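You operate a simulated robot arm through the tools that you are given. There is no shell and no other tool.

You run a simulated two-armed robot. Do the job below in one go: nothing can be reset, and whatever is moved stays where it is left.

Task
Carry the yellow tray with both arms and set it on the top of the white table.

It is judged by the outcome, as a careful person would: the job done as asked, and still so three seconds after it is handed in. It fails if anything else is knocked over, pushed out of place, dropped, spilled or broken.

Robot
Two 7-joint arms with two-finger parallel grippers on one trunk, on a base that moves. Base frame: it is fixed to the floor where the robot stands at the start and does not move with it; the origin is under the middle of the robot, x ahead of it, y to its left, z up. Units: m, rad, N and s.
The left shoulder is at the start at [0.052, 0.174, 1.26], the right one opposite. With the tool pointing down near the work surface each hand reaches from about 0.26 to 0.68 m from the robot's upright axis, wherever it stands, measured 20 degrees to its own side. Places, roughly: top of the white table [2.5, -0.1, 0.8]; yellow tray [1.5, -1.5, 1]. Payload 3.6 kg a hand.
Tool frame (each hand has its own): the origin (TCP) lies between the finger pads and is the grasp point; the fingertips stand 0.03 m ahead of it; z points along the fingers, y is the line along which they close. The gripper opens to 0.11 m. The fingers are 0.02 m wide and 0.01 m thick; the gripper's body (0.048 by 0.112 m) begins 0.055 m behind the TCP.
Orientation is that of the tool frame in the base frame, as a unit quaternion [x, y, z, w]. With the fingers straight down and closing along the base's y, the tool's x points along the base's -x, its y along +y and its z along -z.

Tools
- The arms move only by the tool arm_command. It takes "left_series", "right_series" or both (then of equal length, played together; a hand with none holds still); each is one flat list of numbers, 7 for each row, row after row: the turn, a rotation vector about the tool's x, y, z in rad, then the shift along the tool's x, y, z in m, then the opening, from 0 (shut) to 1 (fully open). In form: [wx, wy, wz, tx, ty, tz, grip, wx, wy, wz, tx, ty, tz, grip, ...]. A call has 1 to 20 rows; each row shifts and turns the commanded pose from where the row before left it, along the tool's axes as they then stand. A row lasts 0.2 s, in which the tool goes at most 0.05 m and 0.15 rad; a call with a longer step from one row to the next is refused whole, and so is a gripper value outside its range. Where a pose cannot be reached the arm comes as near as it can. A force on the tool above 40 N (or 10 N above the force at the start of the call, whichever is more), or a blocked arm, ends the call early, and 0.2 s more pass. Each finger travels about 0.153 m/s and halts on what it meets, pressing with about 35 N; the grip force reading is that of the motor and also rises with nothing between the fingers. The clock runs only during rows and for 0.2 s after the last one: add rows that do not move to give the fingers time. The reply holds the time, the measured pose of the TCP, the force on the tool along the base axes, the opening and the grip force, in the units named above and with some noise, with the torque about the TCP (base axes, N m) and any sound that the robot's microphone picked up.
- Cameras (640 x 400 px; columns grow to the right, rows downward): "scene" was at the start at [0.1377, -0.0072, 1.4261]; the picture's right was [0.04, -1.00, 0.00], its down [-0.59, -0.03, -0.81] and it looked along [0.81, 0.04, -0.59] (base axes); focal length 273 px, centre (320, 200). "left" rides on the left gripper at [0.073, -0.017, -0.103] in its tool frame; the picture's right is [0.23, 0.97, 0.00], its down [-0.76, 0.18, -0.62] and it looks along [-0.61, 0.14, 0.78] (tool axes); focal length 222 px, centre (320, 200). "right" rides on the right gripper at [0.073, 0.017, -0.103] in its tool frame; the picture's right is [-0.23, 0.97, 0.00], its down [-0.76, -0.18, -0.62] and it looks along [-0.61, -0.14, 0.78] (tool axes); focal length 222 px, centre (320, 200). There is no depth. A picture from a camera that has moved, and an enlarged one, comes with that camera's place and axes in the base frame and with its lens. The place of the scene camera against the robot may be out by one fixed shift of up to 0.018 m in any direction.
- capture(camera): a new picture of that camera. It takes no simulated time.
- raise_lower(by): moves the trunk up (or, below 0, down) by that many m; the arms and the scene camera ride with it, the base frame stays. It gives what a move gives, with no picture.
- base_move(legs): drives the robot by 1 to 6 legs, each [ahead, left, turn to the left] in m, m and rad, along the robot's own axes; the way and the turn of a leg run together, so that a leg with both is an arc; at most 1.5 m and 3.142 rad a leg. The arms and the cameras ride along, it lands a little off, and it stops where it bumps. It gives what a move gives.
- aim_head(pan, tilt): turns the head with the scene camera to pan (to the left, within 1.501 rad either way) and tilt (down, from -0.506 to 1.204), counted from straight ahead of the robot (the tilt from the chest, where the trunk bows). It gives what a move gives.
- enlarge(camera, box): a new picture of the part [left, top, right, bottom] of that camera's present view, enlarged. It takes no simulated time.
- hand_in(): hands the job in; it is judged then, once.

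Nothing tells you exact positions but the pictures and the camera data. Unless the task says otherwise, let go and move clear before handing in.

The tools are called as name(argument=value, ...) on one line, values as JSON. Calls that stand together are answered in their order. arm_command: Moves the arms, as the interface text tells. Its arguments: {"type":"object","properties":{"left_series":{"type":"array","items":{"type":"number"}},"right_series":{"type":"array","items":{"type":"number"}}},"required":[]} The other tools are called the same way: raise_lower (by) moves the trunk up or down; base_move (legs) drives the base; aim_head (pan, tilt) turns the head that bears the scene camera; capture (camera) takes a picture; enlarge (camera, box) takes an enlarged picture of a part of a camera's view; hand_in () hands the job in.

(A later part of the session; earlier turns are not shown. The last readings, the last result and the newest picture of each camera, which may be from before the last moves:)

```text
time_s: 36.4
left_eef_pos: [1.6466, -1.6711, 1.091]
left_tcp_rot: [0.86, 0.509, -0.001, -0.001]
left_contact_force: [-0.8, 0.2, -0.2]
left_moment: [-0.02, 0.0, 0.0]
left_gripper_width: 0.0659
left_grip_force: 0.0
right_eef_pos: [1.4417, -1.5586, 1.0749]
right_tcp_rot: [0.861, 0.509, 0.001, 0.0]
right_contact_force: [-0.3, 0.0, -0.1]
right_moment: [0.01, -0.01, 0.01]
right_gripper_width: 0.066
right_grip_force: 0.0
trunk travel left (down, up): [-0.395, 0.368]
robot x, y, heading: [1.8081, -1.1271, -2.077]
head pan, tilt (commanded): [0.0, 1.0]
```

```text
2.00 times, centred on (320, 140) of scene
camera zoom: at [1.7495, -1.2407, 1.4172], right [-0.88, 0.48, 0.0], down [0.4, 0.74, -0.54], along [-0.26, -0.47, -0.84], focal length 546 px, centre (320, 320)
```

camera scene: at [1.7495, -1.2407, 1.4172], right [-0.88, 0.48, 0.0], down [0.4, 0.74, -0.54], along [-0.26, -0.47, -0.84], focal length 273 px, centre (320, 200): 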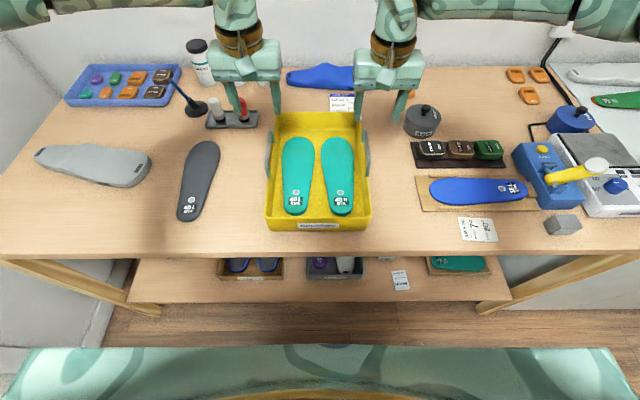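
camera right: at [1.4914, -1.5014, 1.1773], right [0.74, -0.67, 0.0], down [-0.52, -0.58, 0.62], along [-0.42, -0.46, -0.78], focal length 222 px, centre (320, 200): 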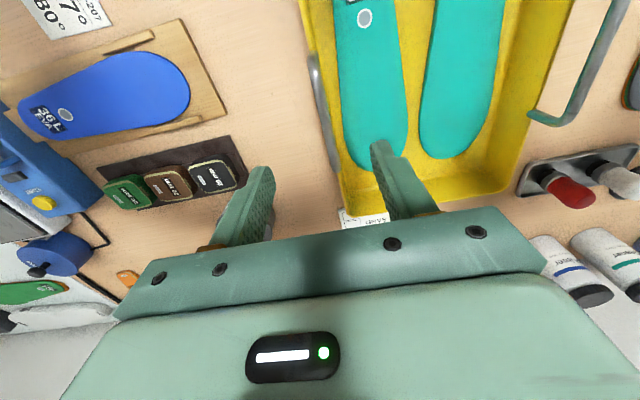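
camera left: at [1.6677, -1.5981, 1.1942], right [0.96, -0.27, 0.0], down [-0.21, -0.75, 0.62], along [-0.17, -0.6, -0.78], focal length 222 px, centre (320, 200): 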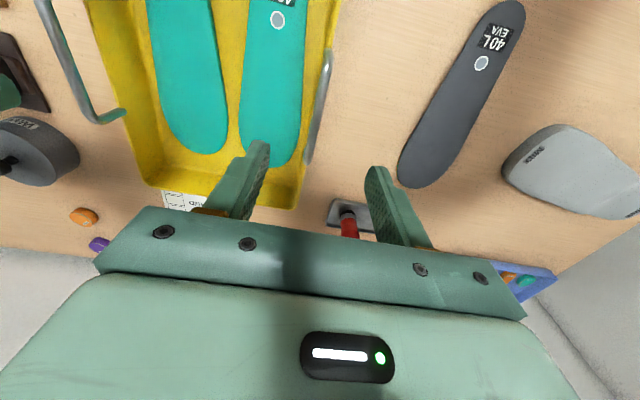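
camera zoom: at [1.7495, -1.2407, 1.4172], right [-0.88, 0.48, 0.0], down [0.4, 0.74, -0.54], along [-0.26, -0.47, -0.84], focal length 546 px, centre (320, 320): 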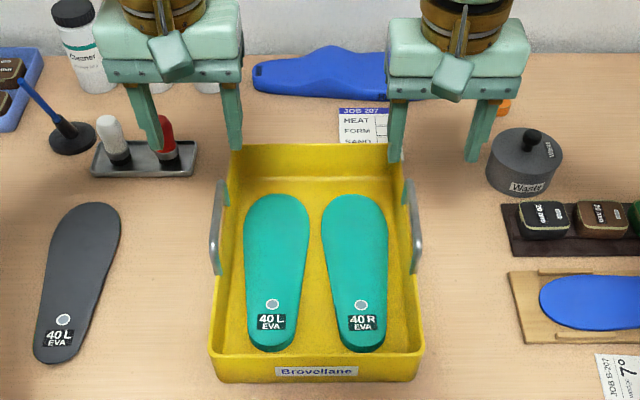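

Both hands need only a few millimetres of sideways correction. I'll descend so the bars lie just below the grasp points, fingertips staying above the rim.

arm_command(left_series=[0, 0, 0, -0.002, -0.002, 0.0246, 0.5, 0, 0, 0, 0, 0, 0.0246, 0.5, 0, 0, 0, 0, 0, 0.0246, 0.5, 0, 0, 0, 0, 0, 0.0246, 0.5, 0, 0, 0, 0, 0, 0.0246, 0.5, 0, 0, 0, 0, 0, 0, 0.5], right_series=[0, 0, 0, -0.003, 0.005, 0.0214, 0.5, 0, 0, 0, 0, 0, 0.0214, 0.5, 0, 0, 0, 0, 0, 0.0214, 0.5, 0, 0, 0, 0, 0, 0.0214, 0.5, 0, 0, 0, 0, 0, 0.0214, 0.5, 0, 0, 0, 0, 0, 0, 0.5])

capture(camera="left")

capture(camera="right")

enlarge(camera="scene", box=[200, 40, 440, 240])

```text
time_s: 37.8
left_eef_pos: [1.6443, -1.6708, 0.967]
left_tcp_rot: [0.86, 0.51, -0.001, -0.001]
left_contact_force: [-0.6, 0.1, 0.1]
left_moment: [0.01, -0.01, -0.03]
left_gripper_width: 0.0551
left_grip_force: 0.0
right_eef_pos: [1.4459, -1.5628, 0.9663]
right_tcp_rot: [0.86, 0.51, 0.0, 0.001]
right_contact_force: [0.4, -0.6, -0.1]
right_moment: [-0.03, -0.01, 0.02]
right_gripper_width: 0.055
right_grip_force: 0.1
trunk travel left (down, up): [-0.395, 0.368]
robot x, y, heading: [1.8066, -1.1281, -2.071]
head pan, tilt (commanded): [0.0, 1.0]
```

```text
taken
camera left: at [1.6652, -1.5994, 1.0707], right [0.96, -0.27, 0.0], down [-0.21, -0.75, 0.62], along [-0.17, -0.6, -0.78], focal length 222 px, centre (320, 200)
```

left: 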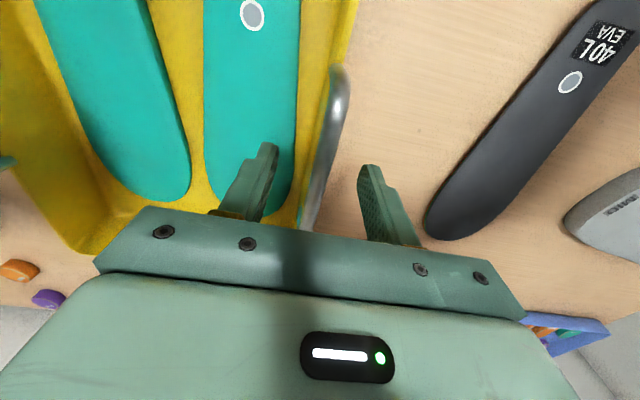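

```text
taken
camera right: at [1.4943, -1.5067, 1.0691], right [0.75, -0.67, 0.0], down [-0.52, -0.58, 0.62], along [-0.42, -0.46, -0.78], focal length 222 px, centre (320, 200)
```

right: 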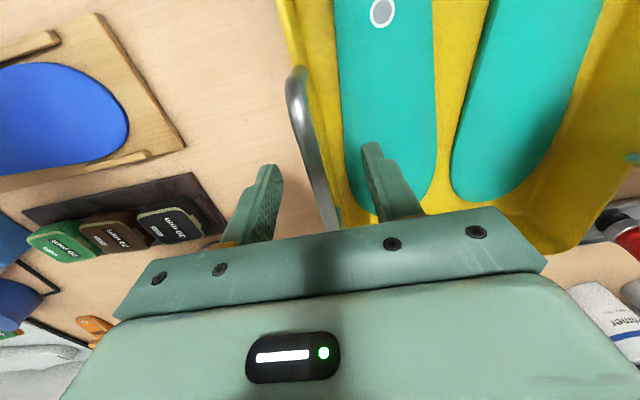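

```text
2.00 times, centred on (320, 140) of scene
camera zoom: at [1.7494, -1.2409, 1.4171], right [-0.88, 0.48, 0.0], down [0.4, 0.74, -0.54], along [-0.26, -0.47, -0.84], focal length 546 px, centre (320, 320)
```

zoom: 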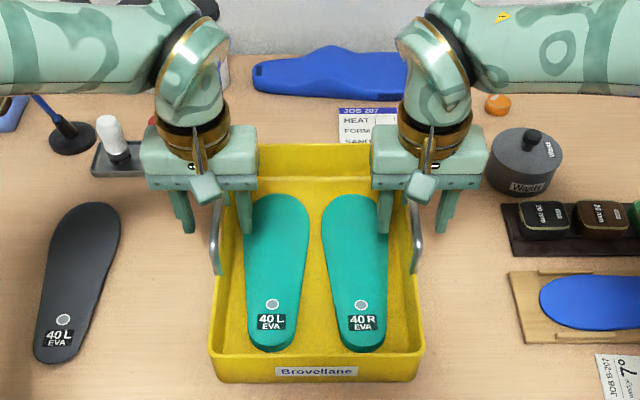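

enlarge(camera="left", box=[220, 50, 420, 250])

enlarge(camera="right", box=[220, 50, 420, 250])

```text
2.00 times, centred on (320, 150) of left
camera zoom: at [1.6652, -1.5994, 1.0707], right [0.96, -0.27, 0.0], down [-0.21, -0.75, 0.62], along [-0.17, -0.6, -0.78], focal length 444 px, centre (320, 300)
```

zoom: 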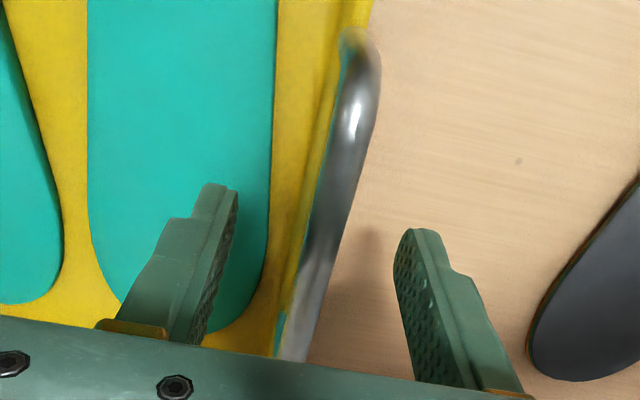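

```text
2.00 times, centred on (320, 150) of right
camera zoom: at [1.4943, -1.5067, 1.0691], right [0.75, -0.67, 0.0], down [-0.52, -0.58, 0.62], along [-0.42, -0.46, -0.78], focal length 444 px, centre (320, 300)
```

zoom: 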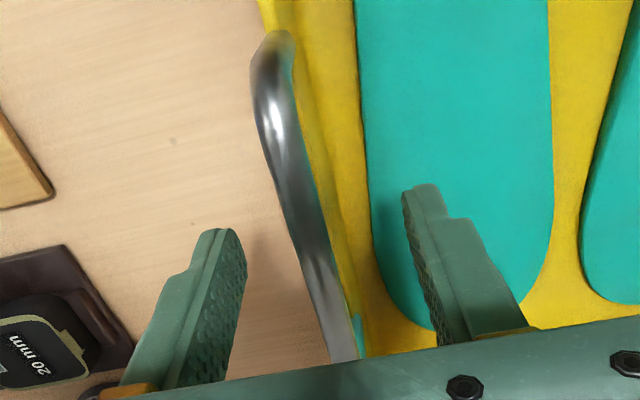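

Each bar is centred between its fingers to within about a millimetre. I'll close both grippers.

arm_command(left_series=[0, 0, 0, 0, 0, 0, 0.25, 0, 0, 0, 0, 0, 0, 0, 0, 0, 0, 0, 0, 0, 0, 0, 0, 0, 0, 0, 0, 0], right_series=[0, 0, 0, 0, 0, 0, 0.25, 0, 0, 0, 0, 0, 0, 0, 0, 0, 0, 0, 0, 0, 0, 0, 0, 0, 0, 0, 0, 0])

capture(camera="left")

capture(camera="right")

enlarge(camera="scene", box=[200, 40, 440, 240])

```text
time_s: 38.8
left_eef_pos: [1.6435, -1.6712, 0.9669]
left_tcp_rot: [0.86, 0.509, -0.001, -0.001]
left_contact_force: [-14.8, 5.4, -0.1]
left_moment: [0.12, -0.01, 0.23]
left_gripper_width: 0.0093
left_grip_force: 35.1
right_eef_pos: [1.4459, -1.5645, 0.9676]
right_tcp_rot: [0.859, 0.511, 0.002, 0.0]
right_contact_force: [13.9, -4.3, 0.3]
right_moment: [-0.06, 0.05, 0.18]
right_gripper_width: 0.0095
right_grip_force: 34.5
trunk travel left (down, up): [-0.395, 0.368]
robot x, y, heading: [1.8041, -1.1279, -2.076]
head pan, tilt (commanded): [0.0, 1.0]
```

```text
taken
camera left: at [1.6644, -1.5995, 1.0707], right [0.96, -0.27, 0.0], down [-0.21, -0.75, 0.62], along [-0.17, -0.6, -0.78], focal length 222 px, centre (320, 200)
```

left: 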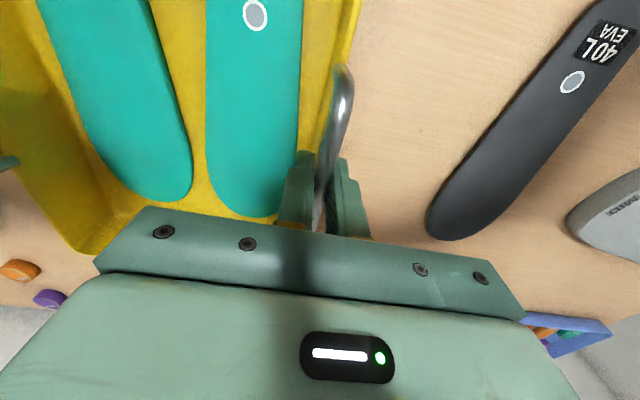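

```text
taken
camera right: at [1.4949, -1.5074, 1.069], right [0.75, -0.67, 0.0], down [-0.52, -0.58, 0.62], along [-0.41, -0.46, -0.78], focal length 222 px, centre (320, 200)
```

right: 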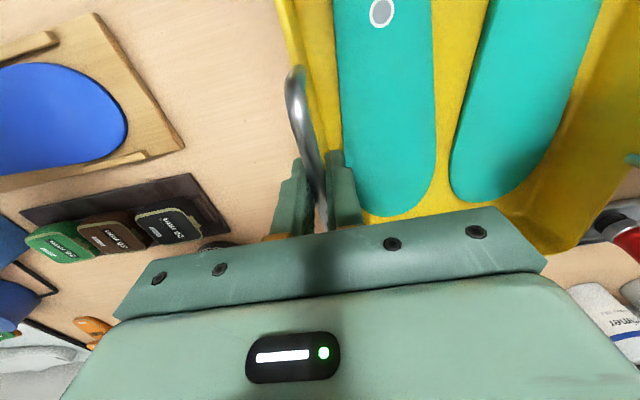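

```text
2.00 times, centred on (320, 140) of scene
camera zoom: at [1.7489, -1.2417, 1.4169], right [-0.88, 0.48, 0.0], down [0.41, 0.74, -0.54], along [-0.26, -0.47, -0.84], focal length 546 px, centre (320, 320)
```

zoom: 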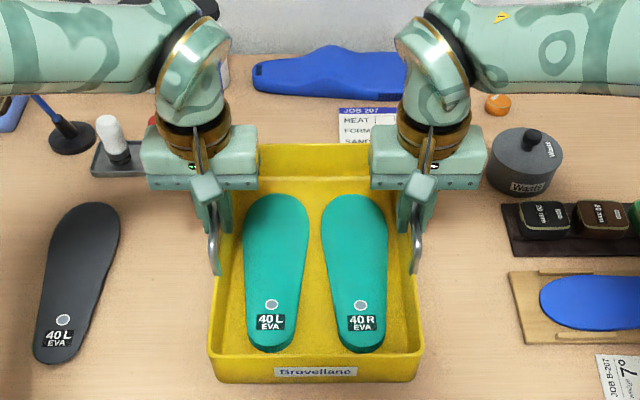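

Both grippers hold their bars (9.4 mm each), with about 15 N of sideways pull between the hands. I'll relax that by bringing each hand inward about a millimetre.

arm_command(left_series=[0, 0, 0, 0, -0.001, 0, 0, 0, 0, 0, 0, 0, 0, 0], right_series=[0, 0, 0, 0, 0.001, 0, 0, 0, 0, 0, 0, 0, 0, 0])

```text
time_s: 39.4
left_eef_pos: [1.6436, -1.6711, 0.9664]
left_tcp_rot: [0.86, 0.51, -0.001, -0.001]
left_contact_force: [-11.3, 5.3, -0.4]
left_moment: [-0.1, 0.11, 0.22]
left_gripper_width: 0.0093
left_grip_force: 35.2
right_eef_pos: [1.4449, -1.5651, 0.9656]
right_tcp_rot: [0.861, 0.509, 0.001, 0.0]
right_contact_force: [12.0, -4.3, -0.2]
right_moment: [0.07, -0.04, 0.21]
right_gripper_width: 0.0093
right_grip_force: 35.0
trunk travel left (down, up): [-0.395, 0.368]
robot x, y, heading: [1.8073, -1.1278, -2.076]
head pan, tilt (commanded): [0.0, 1.0]
```

arm_command(left_series=[0, 0, 0, 0, -0.003, 0, 0, 0, 0, 0, 0, 0, 0, 0], right_series=[0, 0, 0, 0, 0.003, 0, 0, 0, 0, 0, 0, 0, 0, 0])

```text
time_s: 40.0
left_eef_pos: [1.6422, -1.6726, 0.967]
left_tcp_rot: [0.859, 0.512, 0.0, 0.002]
left_contact_force: [15.6, -8.4, 3.7]
left_moment: [0.55, -0.36, 0.03]
left_gripper_width: 0.0094
left_grip_force: 35.7
right_eef_pos: [1.4452, -1.5633, 0.967]
right_tcp_rot: [0.861, 0.508, 0.0, -0.001]
right_contact_force: [-13.0, 9.2, -0.9]
right_moment: [0.43, -0.22, 0.32]
right_gripper_width: 0.0094
right_grip_force: 35.2
trunk travel left (down, up): [-0.395, 0.368]
robot x, y, heading: [1.8061, -1.1272, -2.072]
head pan, tilt (commanded): [0.0, 1.0]
```

arm_command(left_series=[0, 0, 0, 0, 0.0015, 0, 0, 0, 0, 0, 0, 0, 0, 0], right_series=[0, 0, 0, 0, -0.0015, 0, 0, 0, 0, 0, 0, 0, 0, 0])

```text
time_s: 40.5
left_eef_pos: [1.6424, -1.6716, 0.9659]
left_tcp_rot: [0.86, 0.511, 0.0, 0.002]
left_contact_force: [18.3, -13.3, 3.8]
left_moment: [0.06, -0.05, 0.17]
left_gripper_width: 0.0095
left_grip_force: 34.8
right_eef_pos: [1.4455, -1.5653, 0.9665]
right_tcp_rot: [0.861, 0.508, 0.0, -0.001]
right_contact_force: [-17.7, 11.8, -0.4]
right_moment: [0.02, -0.01, 0.27]
right_gripper_width: 0.0095
right_grip_force: 35.1
trunk travel left (down, up): [-0.395, 0.368]
robot x, y, heading: [1.8085, -1.128, -2.075]
head pan, tilt (commanded): [0.0, 1.0]
```

arm_command(left_series=[0, 0, 0, 0, 0, 0, 0, 0, 0, 0, 0, 0, 0, 0, 0, 0, 0, 0, 0, 0, 0], right_series=[0, 0, 0, 0, 0, 0, 0, 0, 0, 0, 0, 0, 0, 0, 0, 0, 0, 0, 0, 0, 0])

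```text
time_s: 41.4
left_eef_pos: [1.6435, -1.6719, 0.9672]
left_tcp_rot: [0.86, 0.51, -0.001, 0.0]
left_contact_force: [27.4, -19.0, 2.8]
left_moment: [-0.22, 0.06, 0.15]
left_gripper_width: 0.0096
left_grip_force: 35.0
right_eef_pos: [1.4451, -1.5639, 0.9661]
right_tcp_rot: [0.86, 0.51, 0.0, -0.001]
right_contact_force: [-26.6, 17.2, 0.1]
right_moment: [-0.1, 0.09, 0.25]
right_gripper_width: 0.0094
right_grip_force: 35.0
trunk travel left (down, up): [-0.395, 0.368]
robot x, y, heading: [1.8063, -1.1276, -2.078]
head pan, tilt (commanded): [0.0, 1.0]
```

The hands are now squeezing inward a bit too much, and the force builds slowly. I'll ease outward 1 mm each and let it settle.

arm_command(left_series=[0, 0, 0, 0, 0.001, 0, 0, 0, 0, 0, 0, 0, 0, 0, 0, 0, 0, 0, 0, 0, 0, 0, 0, 0, 0, 0, 0, 0], right_series=[0, 0, 0, 0, -0.001, 0, 0, 0, 0, 0, 0, 0, 0, 0, 0, 0, 0, 0, 0, 0, 0, 0, 0, 0, 0, 0, 0, 0])

```text
time_s: 42.4
left_eef_pos: [1.6435, -1.6712, 0.9668]
left_tcp_rot: [0.86, 0.51, 0.0, 0.0]
left_contact_force: [23.0, -16.2, 0.4]
left_moment: [-0.27, 0.09, 0.17]
left_gripper_width: 0.0093
left_grip_force: 35.4
right_eef_pos: [1.4465, -1.5637, 0.9663]
right_tcp_rot: [0.86, 0.51, 0.001, -0.001]
right_contact_force: [-23.8, 15.7, -0.3]
right_moment: [-0.12, 0.11, 0.25]
right_gripper_width: 0.0094
right_grip_force: 34.9
trunk travel left (down, up): [-0.395, 0.368]
robot x, y, heading: [1.8073, -1.1286, -2.074]
head pan, tilt (commanded): [0.0, 1.0]
```

arm_command(left_series=[0, 0, 0, 0, 0.001, 0, 0, 0, 0, 0, 0, 0, 0, 0, 0, 0, 0, 0, 0, 0, 0, 0, 0, 0, 0, 0, 0, 0], right_series=[0, 0, 0, 0, -0.001, 0, 0, 0, 0, 0, 0, 0, 0, 0, 0, 0, 0, 0, 0, 0, 0, 0, 0, 0, 0, 0, 0, 0])

```text
time_s: 43.4
left_eef_pos: [1.6439, -1.6708, 0.9675]
left_tcp_rot: [0.86, 0.51, 0.0, 0.0]
left_contact_force: [11.8, -9.9, -0.5]
left_moment: [-0.16, 0.04, 0.22]
left_gripper_width: 0.009
left_grip_force: 35.1
right_eef_pos: [1.445, -1.5638, 0.9673]
right_tcp_rot: [0.86, 0.51, 0.001, 0.0]
right_contact_force: [-11.7, 9.3, -0.1]
right_moment: [-0.01, -0.01, 0.24]
right_gripper_width: 0.0095
right_grip_force: 35.2
trunk travel left (down, up): [-0.395, 0.368]
robot x, y, heading: [1.803, -1.131, -2.073]
head pan, tilt (commanded): [0.0, 1.0]
```

arm_command(left_series=[0, 0, 0, 0, 0.0005, 0, 0, 0, 0, 0, 0, 0, 0, 0, 0, 0, 0, 0, 0, 0, 0, 0, 0, 0, 0, 0, 0, 0], right_series=[0, 0, 0, 0, -0.0005, 0, 0, 0, 0, 0, 0, 0, 0, 0, 0, 0, 0, 0, 0, 0, 0, 0, 0, 0, 0, 0, 0, 0])

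```text
time_s: 44.4
left_eef_pos: [1.6437, -1.6705, 0.9674]
left_tcp_rot: [0.861, 0.509, -0.001, -0.002]
left_contact_force: [-2.2, -2.7, -0.9]
left_moment: [0.05, 0.01, 0.28]
left_gripper_width: 0.0095
left_grip_force: 34.8
right_eef_pos: [1.4447, -1.5639, 0.9676]
right_tcp_rot: [0.86, 0.51, 0.002, 0.0]
right_contact_force: [1.6, 1.2, -0.5]
right_moment: [0.06, -0.07, 0.21]
right_gripper_width: 0.0093
right_grip_force: 34.8
trunk travel left (down, up): [-0.395, 0.368]
robot x, y, heading: [1.8065, -1.1271, -2.075]
head pan, tilt (commanded): [0.0, 1.0]
```

The internal force is now near zero. I'll lift the tray a few centimetres with the trunk and check it.

raise_lower(by=0.05)

capture(camera="scene")

capture(camera="left")

capture(camera="right")

```text
time_s: 45.3
left_eef_pos: [1.6422, -1.6718, 1.0169]
left_tcp_rot: [0.86, 0.51, 0.0, -0.002]
left_contact_force: [-10.2, 3.4, -2.0]
left_moment: [0.11, -0.04, 0.25]
left_gripper_width: 0.0093
left_grip_force: 34.8
right_eef_pos: [1.4452, -1.5642, 1.0165]
right_tcp_rot: [0.86, 0.51, 0.001, 0.0]
right_contact_force: [10.3, -2.5, -2.1]
right_moment: [-0.06, 0.02, 0.2]
right_gripper_width: 0.0094
right_grip_force: 35.7
trunk travel left (down, up): [-0.445, 0.318]
robot x, y, heading: [1.8056, -1.1275, -2.071]
head pan, tilt (commanded): [0.0, 1.0]
```

```text
taken
camera scene: at [1.7547, -1.2312, 1.4672], right [-0.88, 0.48, 0.0], down [0.41, 0.74, -0.54], along [-0.26, -0.47, -0.84], focal length 273 px, centre (320, 200)
```

scene: 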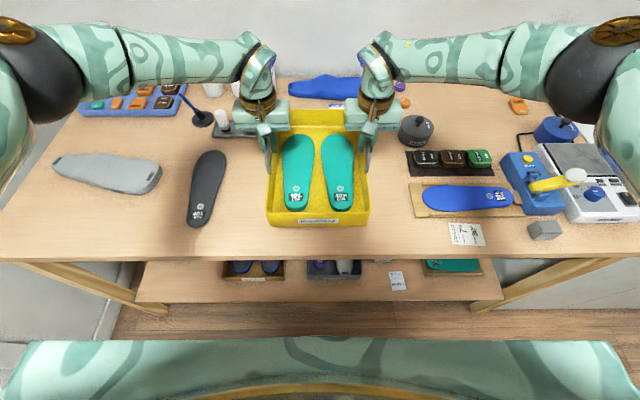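

```text
taken
camera left: at [1.664, -1.5993, 1.1199], right [0.96, -0.27, 0.0], down [-0.21, -0.75, 0.62], along [-0.17, -0.6, -0.78], focal length 222 px, centre (320, 200)
```

left: 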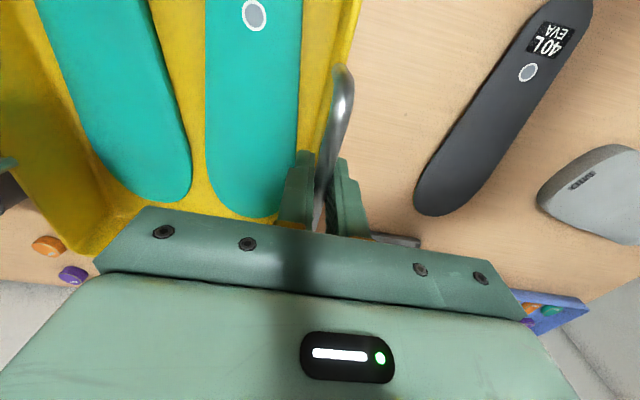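

```text
taken
camera right: at [1.4946, -1.5075, 1.1191], right [0.75, -0.67, 0.0], down [-0.52, -0.58, 0.62], along [-0.41, -0.46, -0.78], focal length 222 px, centre (320, 200)
```

right: 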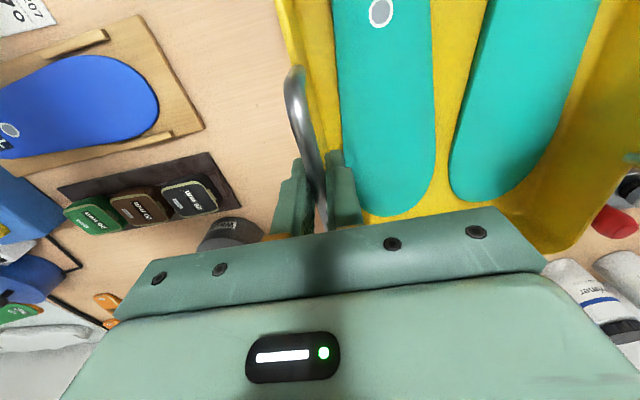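

The tray is off the table, level, both grips firm. I'll lift it another 15 cm, well above everything on the table, then back away.

raise_lower(by=0.15)

base_move(legs=[[-0.15, 0, 0], [-0.15, 0, 0]])

capture(camera="scene")

```text
time_s: 47.0
left_eef_pos: [1.6441, -1.6707, 1.1662]
left_tcp_rot: [0.861, 0.509, 0.0, -0.002]
left_contact_force: [-23.1, 10.4, -3.2]
left_moment: [0.07, 0.02, 0.19]
left_gripper_width: 0.0096
left_grip_force: 35.7
right_eef_pos: [1.4458, -1.5637, 1.166]
right_tcp_rot: [0.86, 0.51, 0.002, 0.001]
right_contact_force: [22.4, -10.3, -2.2]
right_moment: [-0.08, 0.04, 0.15]
right_gripper_width: 0.0096
right_grip_force: 34.7
trunk travel left (down, up): [-0.595, 0.168]
robot x, y, heading: [1.8092, -1.1301, -2.074]
head pan, tilt (commanded): [0.0, 1.0]
```

```text
time_s: 49.4
left_eef_pos: [1.7878, -1.4072, 1.1679]
left_tcp_rot: [0.861, 0.509, -0.002, -0.001]
left_contact_force: [-24.6, 11.3, -3.1]
left_moment: [0.09, 0.0, 0.22]
left_gripper_width: 0.0095
left_grip_force: 35.7
right_eef_pos: [1.5904, -1.2999, 1.1674]
right_tcp_rot: [0.86, 0.51, 0.0, 0.0]
right_contact_force: [25.4, -11.4, -2.8]
right_moment: [-0.14, 0.01, 0.18]
right_gripper_width: 0.0093
right_grip_force: 34.5
trunk travel left (down, up): [-0.595, 0.168]
robot x, y, heading: [1.9498, -0.8665, -2.073]
head pan, tilt (commanded): [0.0, 1.0]
```

```text
taken
camera scene: at [1.9095, -0.9496, 1.6182], right [-0.88, 0.48, 0.0], down [0.41, 0.74, -0.54], along [-0.26, -0.47, -0.84], focal length 273 px, centre (320, 200)
```

scene: 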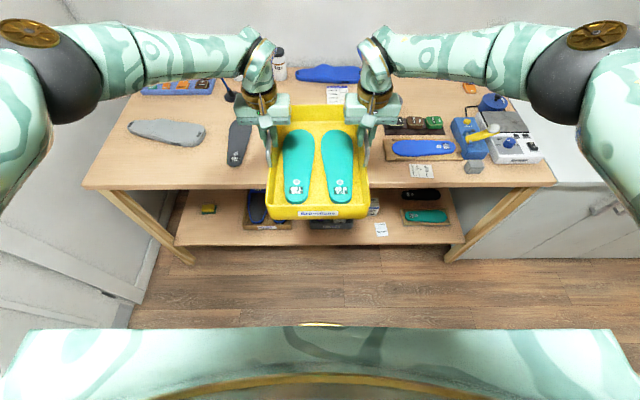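

The tray is clear of the table. The hands have slowly built up an outward pull, so I'll ease them inward half a millimetre each before turning.

arm_command(left_series=[0, 0, 0, 0, -0.0006, 0, 0, 0, 0, 0, 0, 0, 0, 0, 0, 0, 0, 0, 0, 0, 0, 0, 0, 0, 0, 0, 0, 0, 0, 0, 0, 0, 0, 0, 0], right_series=[0, 0, 0, 0, 0.0006, 0, 0, 0, 0, 0, 0, 0, 0, 0, 0, 0, 0, 0, 0, 0, 0, 0, 0, 0, 0, 0, 0, 0, 0, 0, 0, 0, 0, 0, 0])

```text
time_s: 50.6
left_eef_pos: [1.788, -1.4082, 1.1666]
left_tcp_rot: [0.861, 0.509, 0.0, -0.001]
left_contact_force: [4.8, -4.4, -2.8]
left_moment: [-0.05, 0.02, 0.18]
left_gripper_width: 0.0095
left_grip_force: 34.6
right_eef_pos: [1.5898, -1.301, 1.1661]
right_tcp_rot: [0.86, 0.51, 0.002, 0.001]
right_contact_force: [-4.5, 4.5, -3.7]
right_moment: [0.07, 0.0, 0.17]
right_gripper_width: 0.0095
right_grip_force: 35.1
trunk travel left (down, up): [-0.595, 0.168]
robot x, y, heading: [1.951, -0.8701, -2.073]
head pan, tilt (commanded): [0.0, 1.0]
```

Internal force is low again. Now I turn left toward the white table, first a quarter turn.

base_move(legs=[[0, 0, 1.571]])

aim_head(pan=0.9, tilt=0.6)

capture(camera="scene")

```text
time_s: 54.8
left_eef_pos: [2.4938, -1.0275, 1.1665]
left_tcp_rot: [0.247, 0.969, -0.001, 0.0]
left_contact_force: [9.0, 14.0, -2.8]
left_moment: [0.03, -0.05, 0.21]
left_gripper_width: 0.0095
left_grip_force: 35.2
right_eef_pos: [2.3876, -1.2264, 1.1676]
right_tcp_rot: [0.246, 0.969, 0.001, -0.001]
right_contact_force: [-9.3, -14.3, -1.9]
right_moment: [0.02, 0.02, 0.18]
right_gripper_width: 0.0093
right_grip_force: 35.0
trunk travel left (down, up): [-0.595, 0.168]
robot x, y, heading: [1.9498, -0.8655, -0.501]
head pan, tilt (commanded): [0.0, 1.0]
```

```text
time_s: 56.0
left_eef_pos: [2.4948, -1.0271, 1.1658]
left_tcp_rot: [0.246, 0.969, -0.001, 0.0]
left_contact_force: [0.2, -0.6, -2.6]
left_moment: [-0.06, -0.09, 0.15]
left_gripper_width: 0.0096
left_grip_force: 34.4
right_eef_pos: [2.388, -1.2264, 1.1655]
right_tcp_rot: [0.246, 0.969, 0.001, 0.0]
right_contact_force: [-2.2, 0.3, -3.1]
right_moment: [0.04, 0.11, 0.14]
right_gripper_width: 0.0094
right_grip_force: 34.8
trunk travel left (down, up): [-0.595, 0.168]
robot x, y, heading: [1.9525, -0.8676, -0.496]
head pan, tilt (commanded): [0.901, 0.6]
```

```text
taken
camera scene: at [2.0441, -0.8496, 1.6501], right [0.39, -0.92, 0.0], down [-0.52, -0.22, -0.82], along [0.76, 0.32, -0.57], focal length 273 px, centre (320, 200)
```

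scene: 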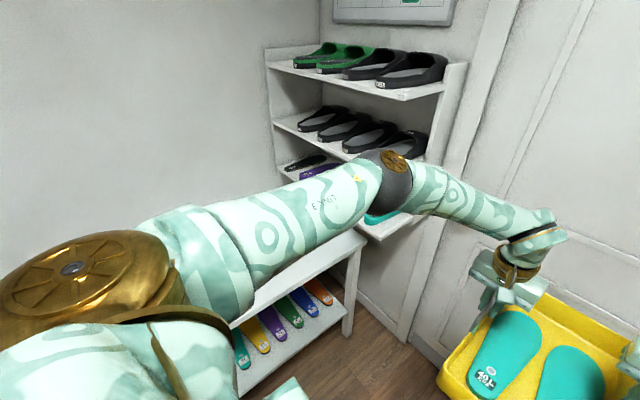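

base_move(legs=[[0, 0, 1.571]])

aim_head(pan=0.0, tilt=0.8)

capture(camera="scene")

```text
time_s: 60.2
left_eef_pos: [2.1098, -0.3209, 1.1665]
left_tcp_rot: [-0.513, 0.859, -0.001, 0.0]
left_contact_force: [-0.5, 2.5, -2.4]
left_moment: [0.05, -0.02, 0.18]
left_gripper_width: 0.0096
left_grip_force: 35.1
right_eef_pos: [2.3076, -0.4269, 1.1659]
right_tcp_rot: [-0.513, 0.858, 0.001, -0.002]
right_contact_force: [0.2, -2.2, -2.9]
right_moment: [-0.04, 0.02, 0.16]
right_gripper_width: 0.0095
right_grip_force: 35.2
trunk travel left (down, up): [-0.595, 0.168]
robot x, y, heading: [1.9502, -0.8684, 1.076]
head pan, tilt (commanded): [0.901, 0.6]
```

```text
time_s: 61.4
left_eef_pos: [2.1091, -0.3228, 1.1663]
left_tcp_rot: [-0.514, 0.858, -0.001, 0.0]
left_contact_force: [0.5, 1.5, -2.1]
left_moment: [0.08, -0.01, 0.2]
left_gripper_width: 0.0096
left_grip_force: 34.8
right_eef_pos: [2.3079, -0.4283, 1.1664]
right_tcp_rot: [-0.513, 0.858, 0.0, -0.001]
right_contact_force: [-1.2, -1.1, -3.2]
right_moment: [-0.06, 0.04, 0.12]
right_gripper_width: 0.0094
right_grip_force: 35.1
trunk travel left (down, up): [-0.595, 0.168]
robot x, y, heading: [1.9515, -0.864, 1.075]
head pan, tilt (commanded): [0.0, 0.799]
```

```text
taken
camera scene: at [1.9946, -0.7925, 1.6332], right [0.88, -0.47, 0.0], down [-0.34, -0.63, -0.7], along [0.33, 0.61, -0.72], focal length 273 px, centre (320, 200)
```

scene: 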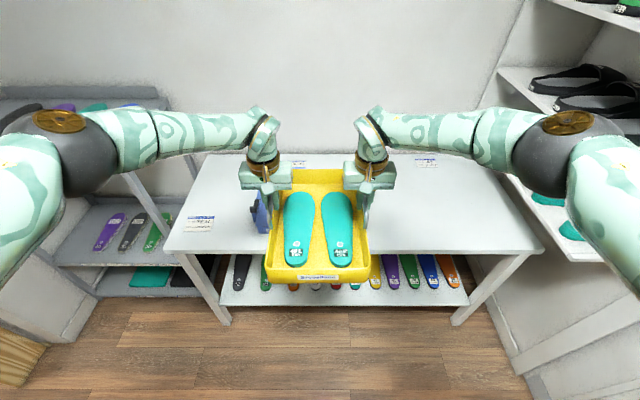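

Now facing the white table with the tray level at about z 1.07, well above it. The blue box is on the left half of the table, so I'll shift right by 0.22 m to the clear part and then move ahead in two steps.

base_move(legs=[[0, -0.22, 0]])

base_move(legs=[[0.15, 0, 0]])

aim_head(pan=0.0, tilt=1.0)

capture(camera="scene")

capture(camera="left")

capture(camera="right")

```text
time_s: 63.1
left_eef_pos: [2.3047, -0.4269, 1.1668]
left_tcp_rot: [-0.514, 0.858, -0.001, 0.0]
left_contact_force: [1.6, 0.8, -2.8]
left_moment: [0.0, 0.04, 0.21]
left_gripper_width: 0.0096
left_grip_force: 34.6
right_eef_pos: [2.5041, -0.5329, 1.1666]
right_tcp_rot: [-0.513, 0.858, 0.0, -0.001]
right_contact_force: [-0.7, -1.1, -2.5]
right_moment: [0.05, 0.02, 0.2]
right_gripper_width: 0.0093
right_grip_force: 35.6
trunk travel left (down, up): [-0.595, 0.168]
robot x, y, heading: [2.1491, -0.9705, 1.078]
head pan, tilt (commanded): [0.0, 0.799]
```

```text
time_s: 64.5
left_eef_pos: [2.3751, -0.2971, 1.1668]
left_tcp_rot: [-0.513, 0.859, 0.0, 0.0]
left_contact_force: [1.2, 0.5, -2.1]
left_moment: [0.1, -0.04, 0.15]
left_gripper_width: 0.0093
left_grip_force: 34.9
right_eef_pos: [2.5742, -0.4014, 1.1676]
right_tcp_rot: [-0.513, 0.858, 0.0, -0.002]
right_contact_force: [-1.5, -1.1, -2.8]
right_moment: [-0.09, 0.05, 0.09]
right_gripper_width: 0.0093
right_grip_force: 36.0
trunk travel left (down, up): [-0.595, 0.168]
robot x, y, heading: [2.2193, -0.8404, 1.076]
head pan, tilt (commanded): [0.0, 0.799]
```

```text
time_s: 65.2
left_eef_pos: [2.376, -0.2938, 1.1661]
left_tcp_rot: [-0.513, 0.859, -0.001, 0.001]
left_contact_force: [0.8, -0.1, -3.1]
left_moment: [-0.06, 0.02, 0.12]
left_gripper_width: 0.0092
left_grip_force: 35.3
right_eef_pos: [2.5743, -0.4005, 1.1656]
right_tcp_rot: [-0.514, 0.858, 0.0, -0.002]
right_contact_force: [-0.5, 0.2, -2.6]
right_moment: [0.04, -0.02, 0.12]
right_gripper_width: 0.0095
right_grip_force: 35.4
trunk travel left (down, up): [-0.595, 0.168]
robot x, y, heading: [2.214, -0.8373, 1.074]
head pan, tilt (commanded): [0.0, 1.0]
```

```text
taken
camera scene: at [2.2563, -0.7742, 1.6181], right [0.88, -0.47, 0.0], down [-0.4, -0.74, -0.54], along [0.26, 0.47, -0.84], focal length 273 px, centre (320, 200)
```

scene: 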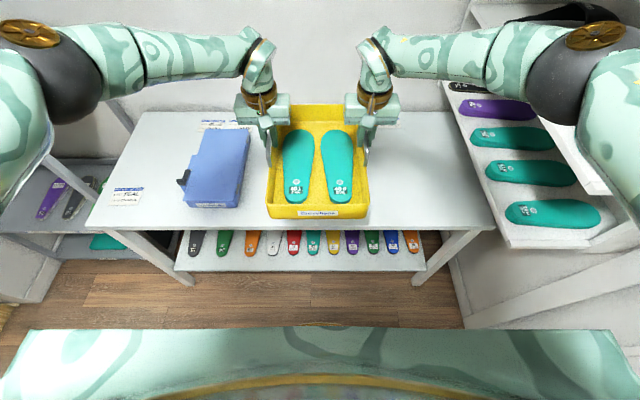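

```text
taken
camera left: at [2.3564, -0.3656, 1.2698], right [-0.97, 0.26, 0.0], down [0.2, 0.76, 0.62], along [0.16, 0.6, -0.78], focal length 222 px, centre (320, 200)
```

left: 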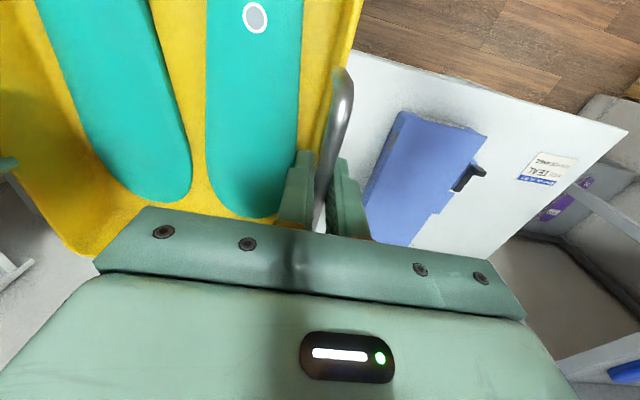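

```text
taken
camera right: at [2.5253, -0.4545, 1.2689], right [-0.75, 0.66, 0.0], down [0.52, 0.59, 0.62], along [0.41, 0.47, -0.78], focal length 222 px, centre (320, 200)
```

right: 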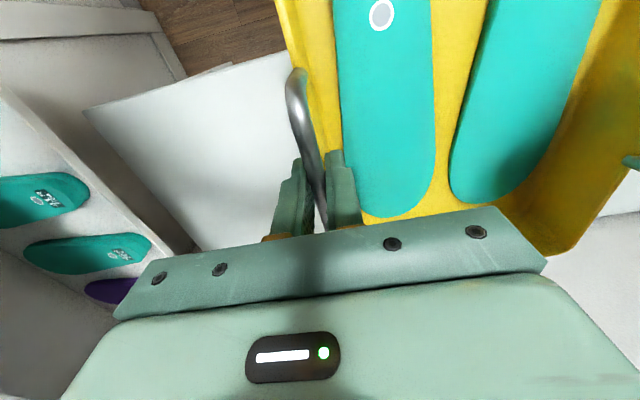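

The clear part of the table lies ahead: the blue box's edge is about 17 cm left of the tray, and the table edge is about 0.5 m from my axis. I'll move another 0.16 m ahead so the whole tray is over the top.

base_move(legs=[[0.16, 0, 0]])

capture(camera="scene")

capture(camera="left")

capture(camera="right")

```text
time_s: 66.6
left_eef_pos: [2.45, -0.1552, 1.1669]
left_tcp_rot: [-0.514, 0.858, -0.001, 0.001]
left_contact_force: [0.9, 1.3, -2.5]
left_moment: [0.12, -0.06, 0.11]
left_gripper_width: 0.0096
left_grip_force: 35.5
right_eef_pos: [2.6498, -0.2611, 1.1678]
right_tcp_rot: [-0.514, 0.858, 0.001, -0.001]
right_contact_force: [-1.4, -1.1, -2.9]
right_moment: [-0.07, 0.04, 0.08]
right_gripper_width: 0.0094
right_grip_force: 35.0
trunk travel left (down, up): [-0.595, 0.168]
robot x, y, heading: [2.2933, -0.6974, 1.074]
head pan, tilt (commanded): [0.0, 1.0]
```

```text
taken
camera scene: at [2.331, -0.6355, 1.6182], right [0.88, -0.47, 0.0], down [-0.4, -0.74, -0.54], along [0.26, 0.48, -0.84], focal length 273 px, centre (320, 200)
```

scene: 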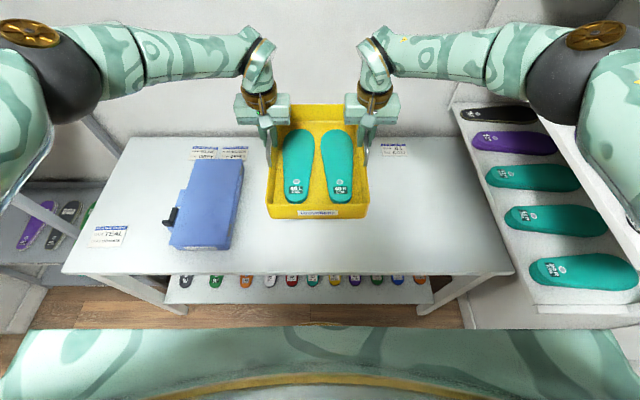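

```text
taken
camera left: at [2.4312, -0.2263, 1.2707], right [-0.97, 0.26, 0.0], down [0.2, 0.76, 0.62], along [0.16, 0.6, -0.78], focal length 222 px, centre (320, 200)
```

left: 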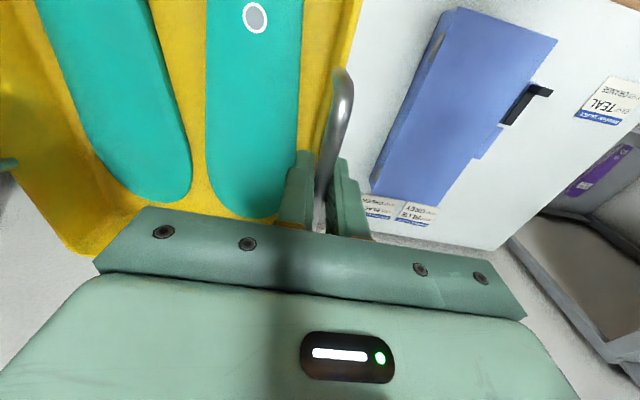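

```text
taken
camera right: at [2.6001, -0.3151, 1.2698], right [-0.75, 0.66, 0.0], down [0.52, 0.59, 0.62], along [0.41, 0.47, -0.78], focal length 222 px, centre (320, 200)
```

right: 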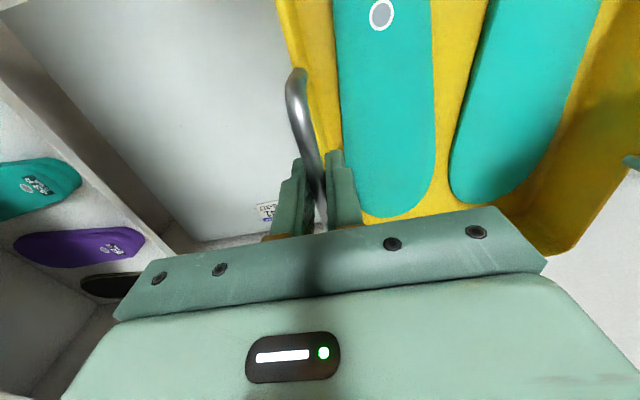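

The tray is fully over the table, about 6 cm in from the front edge, clear of the box and papers. I'll lower the trunk 0.2 m and check the remaining gap.

raise_lower(by=-0.2)

capture(camera="scene")

capture(camera="left")

capture(camera="right")

```text
time_s: 68.8
left_eef_pos: [2.4504, -0.1539, 0.9685]
left_tcp_rot: [-0.514, 0.858, -0.001, 0.001]
left_contact_force: [0.5, 1.5, -2.6]
left_moment: [-0.03, 0.01, 0.15]
left_gripper_width: 0.0095
left_grip_force: 35.2
right_eef_pos: [2.6501, -0.2613, 0.9664]
right_tcp_rot: [-0.514, 0.858, 0.001, -0.001]
right_contact_force: [0.3, -0.9, -2.0]
right_moment: [0.03, -0.03, 0.09]
right_gripper_width: 0.0096
right_grip_force: 34.6
trunk travel left (down, up): [-0.395, 0.368]
robot x, y, heading: [2.2933, -0.7009, 1.081]
head pan, tilt (commanded): [0.0, 1.0]
```

```text
taken
camera scene: at [2.3464, -0.6068, 1.4171], right [0.88, -0.47, 0.0], down [-0.4, -0.74, -0.54], along [0.26, 0.48, -0.84], focal length 273 px, centre (320, 200)
```

scene: 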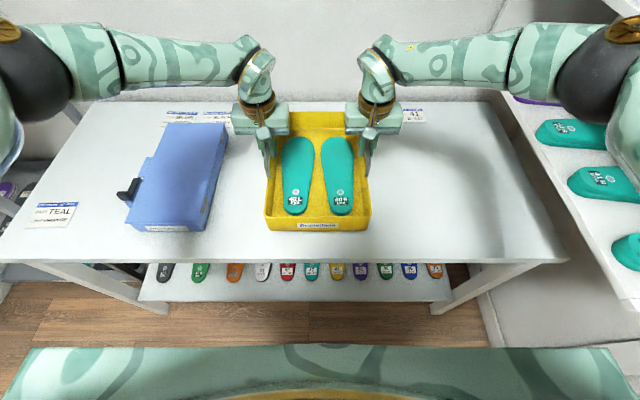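

```text
taken
camera left: at [2.4315, -0.2258, 1.0706], right [-0.97, 0.26, 0.0], down [0.2, 0.76, 0.62], along [0.16, 0.6, -0.78], focal length 222 px, centre (320, 200)
```

left: 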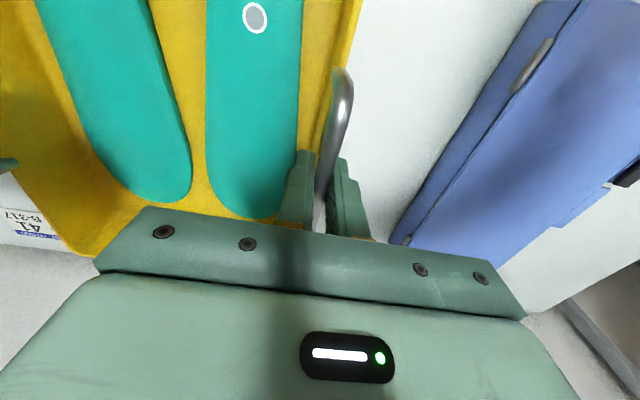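

```text
taken
camera right: at [2.6004, -0.3146, 1.0696], right [-0.75, 0.66, 0.0], down [0.52, 0.59, 0.62], along [0.41, 0.47, -0.78], focal length 222 px, centre (320, 200)
```

right: 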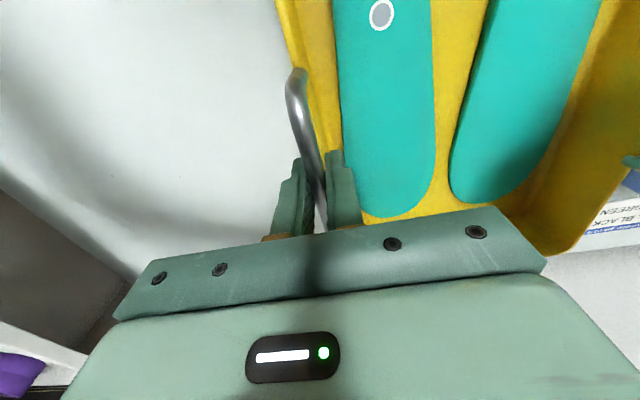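

The tray is level, with an estimated 6–7 cm gap left. I'll lower 4 cm more with the trunk, then step down gently with the arms watching the forces.

raise_lower(by=-0.04)

enlarge(camera="scene", box=[200, 90, 440, 270])

```text
time_s: 69.6
left_eef_pos: [2.4508, -0.1538, 0.9269]
left_tcp_rot: [-0.514, 0.858, 0.0, 0.001]
left_contact_force: [0.6, 0.8, -2.6]
left_moment: [0.0, 0.03, 0.1]
left_gripper_width: 0.0092
left_grip_force: 34.9
right_eef_pos: [2.6498, -0.2594, 0.9252]
right_tcp_rot: [-0.513, 0.858, 0.0, -0.002]
right_contact_force: [-0.6, -1.0, -3.0]
right_moment: [0.0, 0.01, 0.12]
right_gripper_width: 0.0093
right_grip_force: 34.9
trunk travel left (down, up): [-0.355, 0.408]
robot x, y, heading: [2.2934, -0.6957, 1.078]
head pan, tilt (commanded): [0.0, 1.0]
```

```text
2.22 times, centred on (320, 180) of scene
camera zoom: at [2.352, -0.5963, 1.3766], right [0.88, -0.47, 0.0], down [-0.4, -0.74, -0.54], along [0.26, 0.48, -0.84], focal length 607 px, centre (320, 244)
```

zoom: 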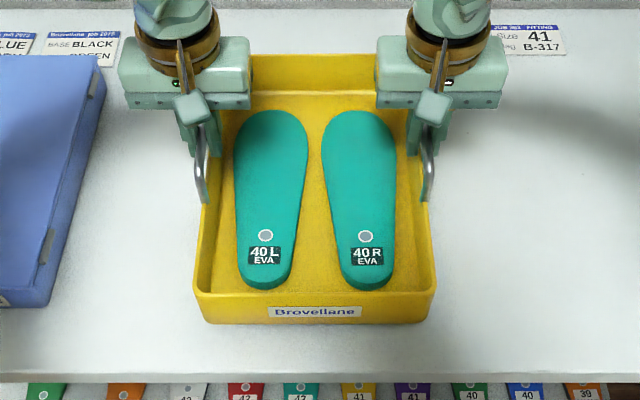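

arm_command(left_series=[0, 0, 0, 0, 0, 0.003, 0, 0, 0, 0, 0, 0, 0.003, 0, 0, 0, 0, 0, 0, 0.003, 0, 0, 0, 0, 0, 0, 0.003, 0], right_series=[0, 0, 0, 0, 0, 0.003, 0, 0, 0, 0, 0, 0, 0.003, 0, 0, 0, 0, 0, 0, 0.003, 0, 0, 0, 0, 0, 0, 0.003, 0])

```text
time_s: 70.6
left_eef_pos: [2.451, -0.1544, 0.9137]
left_tcp_rot: [-0.513, 0.858, 0.0, 0.001]
left_contact_force: [0.6, 1.3, -1.8]
left_moment: [-0.07, 0.03, 0.14]
left_gripper_width: 0.0093
left_grip_force: 35.1
right_eef_pos: [2.6511, -0.26, 0.9142]
right_tcp_rot: [-0.514, 0.858, 0.0, -0.001]
right_contact_force: [0.7, -1.3, -2.6]
right_moment: [0.07, -0.05, 0.07]
right_gripper_width: 0.0097
right_grip_force: 35.0
trunk travel left (down, up): [-0.355, 0.408]
robot x, y, heading: [2.293, -0.6946, 1.075]
head pan, tilt (commanded): [0.0, 1.0]
```

arm_command(left_series=[0, 0, 0, 0, 0, 0.002, 0, 0, 0, 0, 0, 0, 0.002, 0, 0, 0, 0, 0, 0, 0.002, 0], right_series=[0, 0, 0, 0, 0, 0.002, 0, 0, 0, 0, 0, 0, 0.002, 0, 0, 0, 0, 0, 0, 0.002, 0])

```text
time_s: 71.4
left_eef_pos: [2.4503, -0.1542, 0.9098]
left_tcp_rot: [-0.513, 0.858, -0.001, 0.001]
left_contact_force: [0.8, 0.2, -3.4]
left_moment: [0.07, -0.02, 0.13]
left_gripper_width: 0.0092
left_grip_force: 34.7
right_eef_pos: [2.6486, -0.2594, 0.908]
right_tcp_rot: [-0.514, 0.858, 0.0, -0.003]
right_contact_force: [-0.5, -1.4, -1.8]
right_moment: [-0.06, 0.07, 0.09]
right_gripper_width: 0.0093
right_grip_force: 34.4
trunk travel left (down, up): [-0.355, 0.408]
robot x, y, heading: [2.2907, -0.7001, 1.072]
head pan, tilt (commanded): [0.0, 1.0]
```

arm_command(left_series=[0, 0, 0, 0, 0, 0.002, 0, 0, 0, 0, 0, 0, 0.002, 0, 0, 0, 0, 0, 0, 0.002, 0], right_series=[0, 0, 0, 0, 0, 0.002, 0, 0, 0, 0, 0, 0, 0.002, 0, 0, 0, 0, 0, 0, 0.002, 0])

enlarge(camera="scene", box=[200, 90, 440, 270])

```text
time_s: 72.2
left_eef_pos: [2.4507, -0.1548, 0.906]
left_tcp_rot: [-0.514, 0.858, 0.001, 0.003]
left_contact_force: [0.0, 7.0, 22.0]
left_moment: [-0.58, 0.32, 0.04]
left_gripper_width: 0.0095
left_grip_force: 35.3
right_eef_pos: [2.6495, -0.26, 0.9054]
right_tcp_rot: [-0.514, 0.858, 0.002, 0.001]
right_contact_force: [5.6, 2.4, 18.0]
right_moment: [-0.74, 0.38, 0.11]
right_gripper_width: 0.0097
right_grip_force: 34.8
trunk travel left (down, up): [-0.355, 0.408]
robot x, y, heading: [2.2915, -0.6988, 1.079]
head pan, tilt (commanded): [0.0, 1.0]
```

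```text
2.22 times, centred on (320, 180) of scene
camera zoom: at [2.3514, -0.5982, 1.3774], right [0.88, -0.47, 0.0], down [-0.4, -0.74, -0.54], along [0.26, 0.48, -0.84], focal length 607 px, centre (320, 244)
```

zoom: 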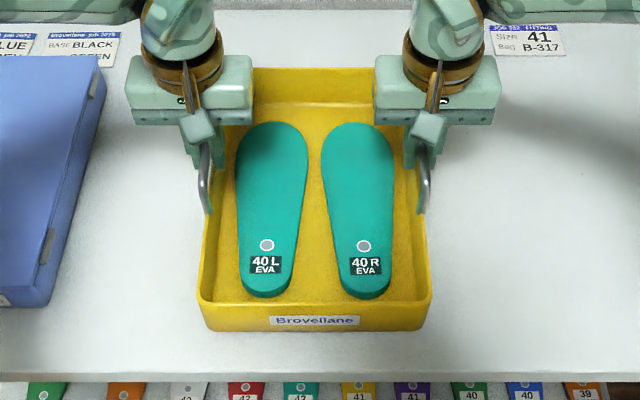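

The tray has touched down on the table (forces turned upward at z ≈ 0.906). I'll ease up about 2 mm to take the pressing force off before releasing.

arm_command(left_series=[0, 0, 0, 0, 0, -0.002, 0, 0, 0, 0, 0, 0, 0, 0, 0, 0, 0, 0, 0, 0, 0], right_series=[0, 0, 0, 0, 0, -0.002, 0, 0, 0, 0, 0, 0, 0, 0, 0, 0, 0, 0, 0, 0, 0])

```text
time_s: 73.0
left_eef_pos: [2.4512, -0.1553, 0.9071]
left_tcp_rot: [-0.514, 0.858, 0.0, 0.002]
left_contact_force: [3.6, 11.7, 24.4]
left_moment: [0.43, -0.23, 0.09]
left_gripper_width: 0.0091
left_grip_force: 35.5
right_eef_pos: [2.6483, -0.2619, 0.9052]
right_tcp_rot: [-0.514, 0.858, 0.001, 0.0]
right_contact_force: [5.1, 1.4, 15.5]
right_moment: [0.73, -0.41, 0.1]
right_gripper_width: 0.0094
right_grip_force: 35.4
trunk travel left (down, up): [-0.355, 0.408]
robot x, y, heading: [2.2953, -0.6981, 1.076]
head pan, tilt (commanded): [0.0, 1.0]
```

arm_command(left_series=[0, 0, 0, 0, 0, -0.0012, 0, 0, 0, 0, 0, 0, 0, 0, 0, 0, 0, 0, 0, 0, 0, 0, 0, 0, 0, 0, 0, 0], right_series=[0, 0, 0, 0, 0, -0.001, 0, 0, 0, 0, 0, 0, 0, 0, 0, 0, 0, 0, 0, 0, 0, 0, 0, 0, 0, 0, 0, 0])

```text
time_s: 74.0
left_eef_pos: [2.4507, -0.1564, 0.9072]
left_tcp_rot: [-0.514, 0.858, 0.0, 0.001]
left_contact_force: [-0.6, 8.0, 21.1]
left_moment: [0.25, -0.11, 0.1]
left_gripper_width: 0.009
left_grip_force: 35.0
right_eef_pos: [2.6493, -0.2612, 0.9047]
right_tcp_rot: [-0.513, 0.858, 0.0, -0.001]
right_contact_force: [4.9, 0.8, 7.9]
right_moment: [0.22, -0.11, 0.09]
right_gripper_width: 0.0094
right_grip_force: 34.9
trunk travel left (down, up): [-0.355, 0.408]
robot x, y, heading: [2.2949, -0.7022, 1.072]
head pan, tilt (commanded): [0.0, 1.0]
```

arm_command(left_series=[0, 0, 0, 0, 0, -0.0015, 0, 0, 0, 0, 0, 0, 0, 0, 0, 0, 0, 0, 0, 0, 0, 0, 0, 0, 0, 0, 0, 0], right_series=[0, 0, 0, 0, 0, -0.0005, 0, 0, 0, 0, 0, 0, 0, 0, 0, 0, 0, 0, 0, 0, 0, 0, 0, 0, 0, 0, 0, 0])

```text
time_s: 75.0
left_eef_pos: [2.4506, -0.1562, 0.9067]
left_tcp_rot: [-0.513, 0.858, -0.001, -0.001]
left_contact_force: [-0.1, 3.5, -0.2]
left_moment: [0.8, -0.4, 0.16]
left_gripper_width: 0.0096
left_grip_force: 35.0
right_eef_pos: [2.6489, -0.2622, 0.9057]
right_tcp_rot: [-0.514, 0.858, 0.0, -0.002]
right_contact_force: [0.0, -6.3, 3.3]
right_moment: [-0.18, 0.11, 0.21]
right_gripper_width: 0.0094
right_grip_force: 34.8
trunk travel left (down, up): [-0.355, 0.408]
robot x, y, heading: [2.2946, -0.6969, 1.076]
head pan, tilt (commanded): [0.0, 1.0]
```

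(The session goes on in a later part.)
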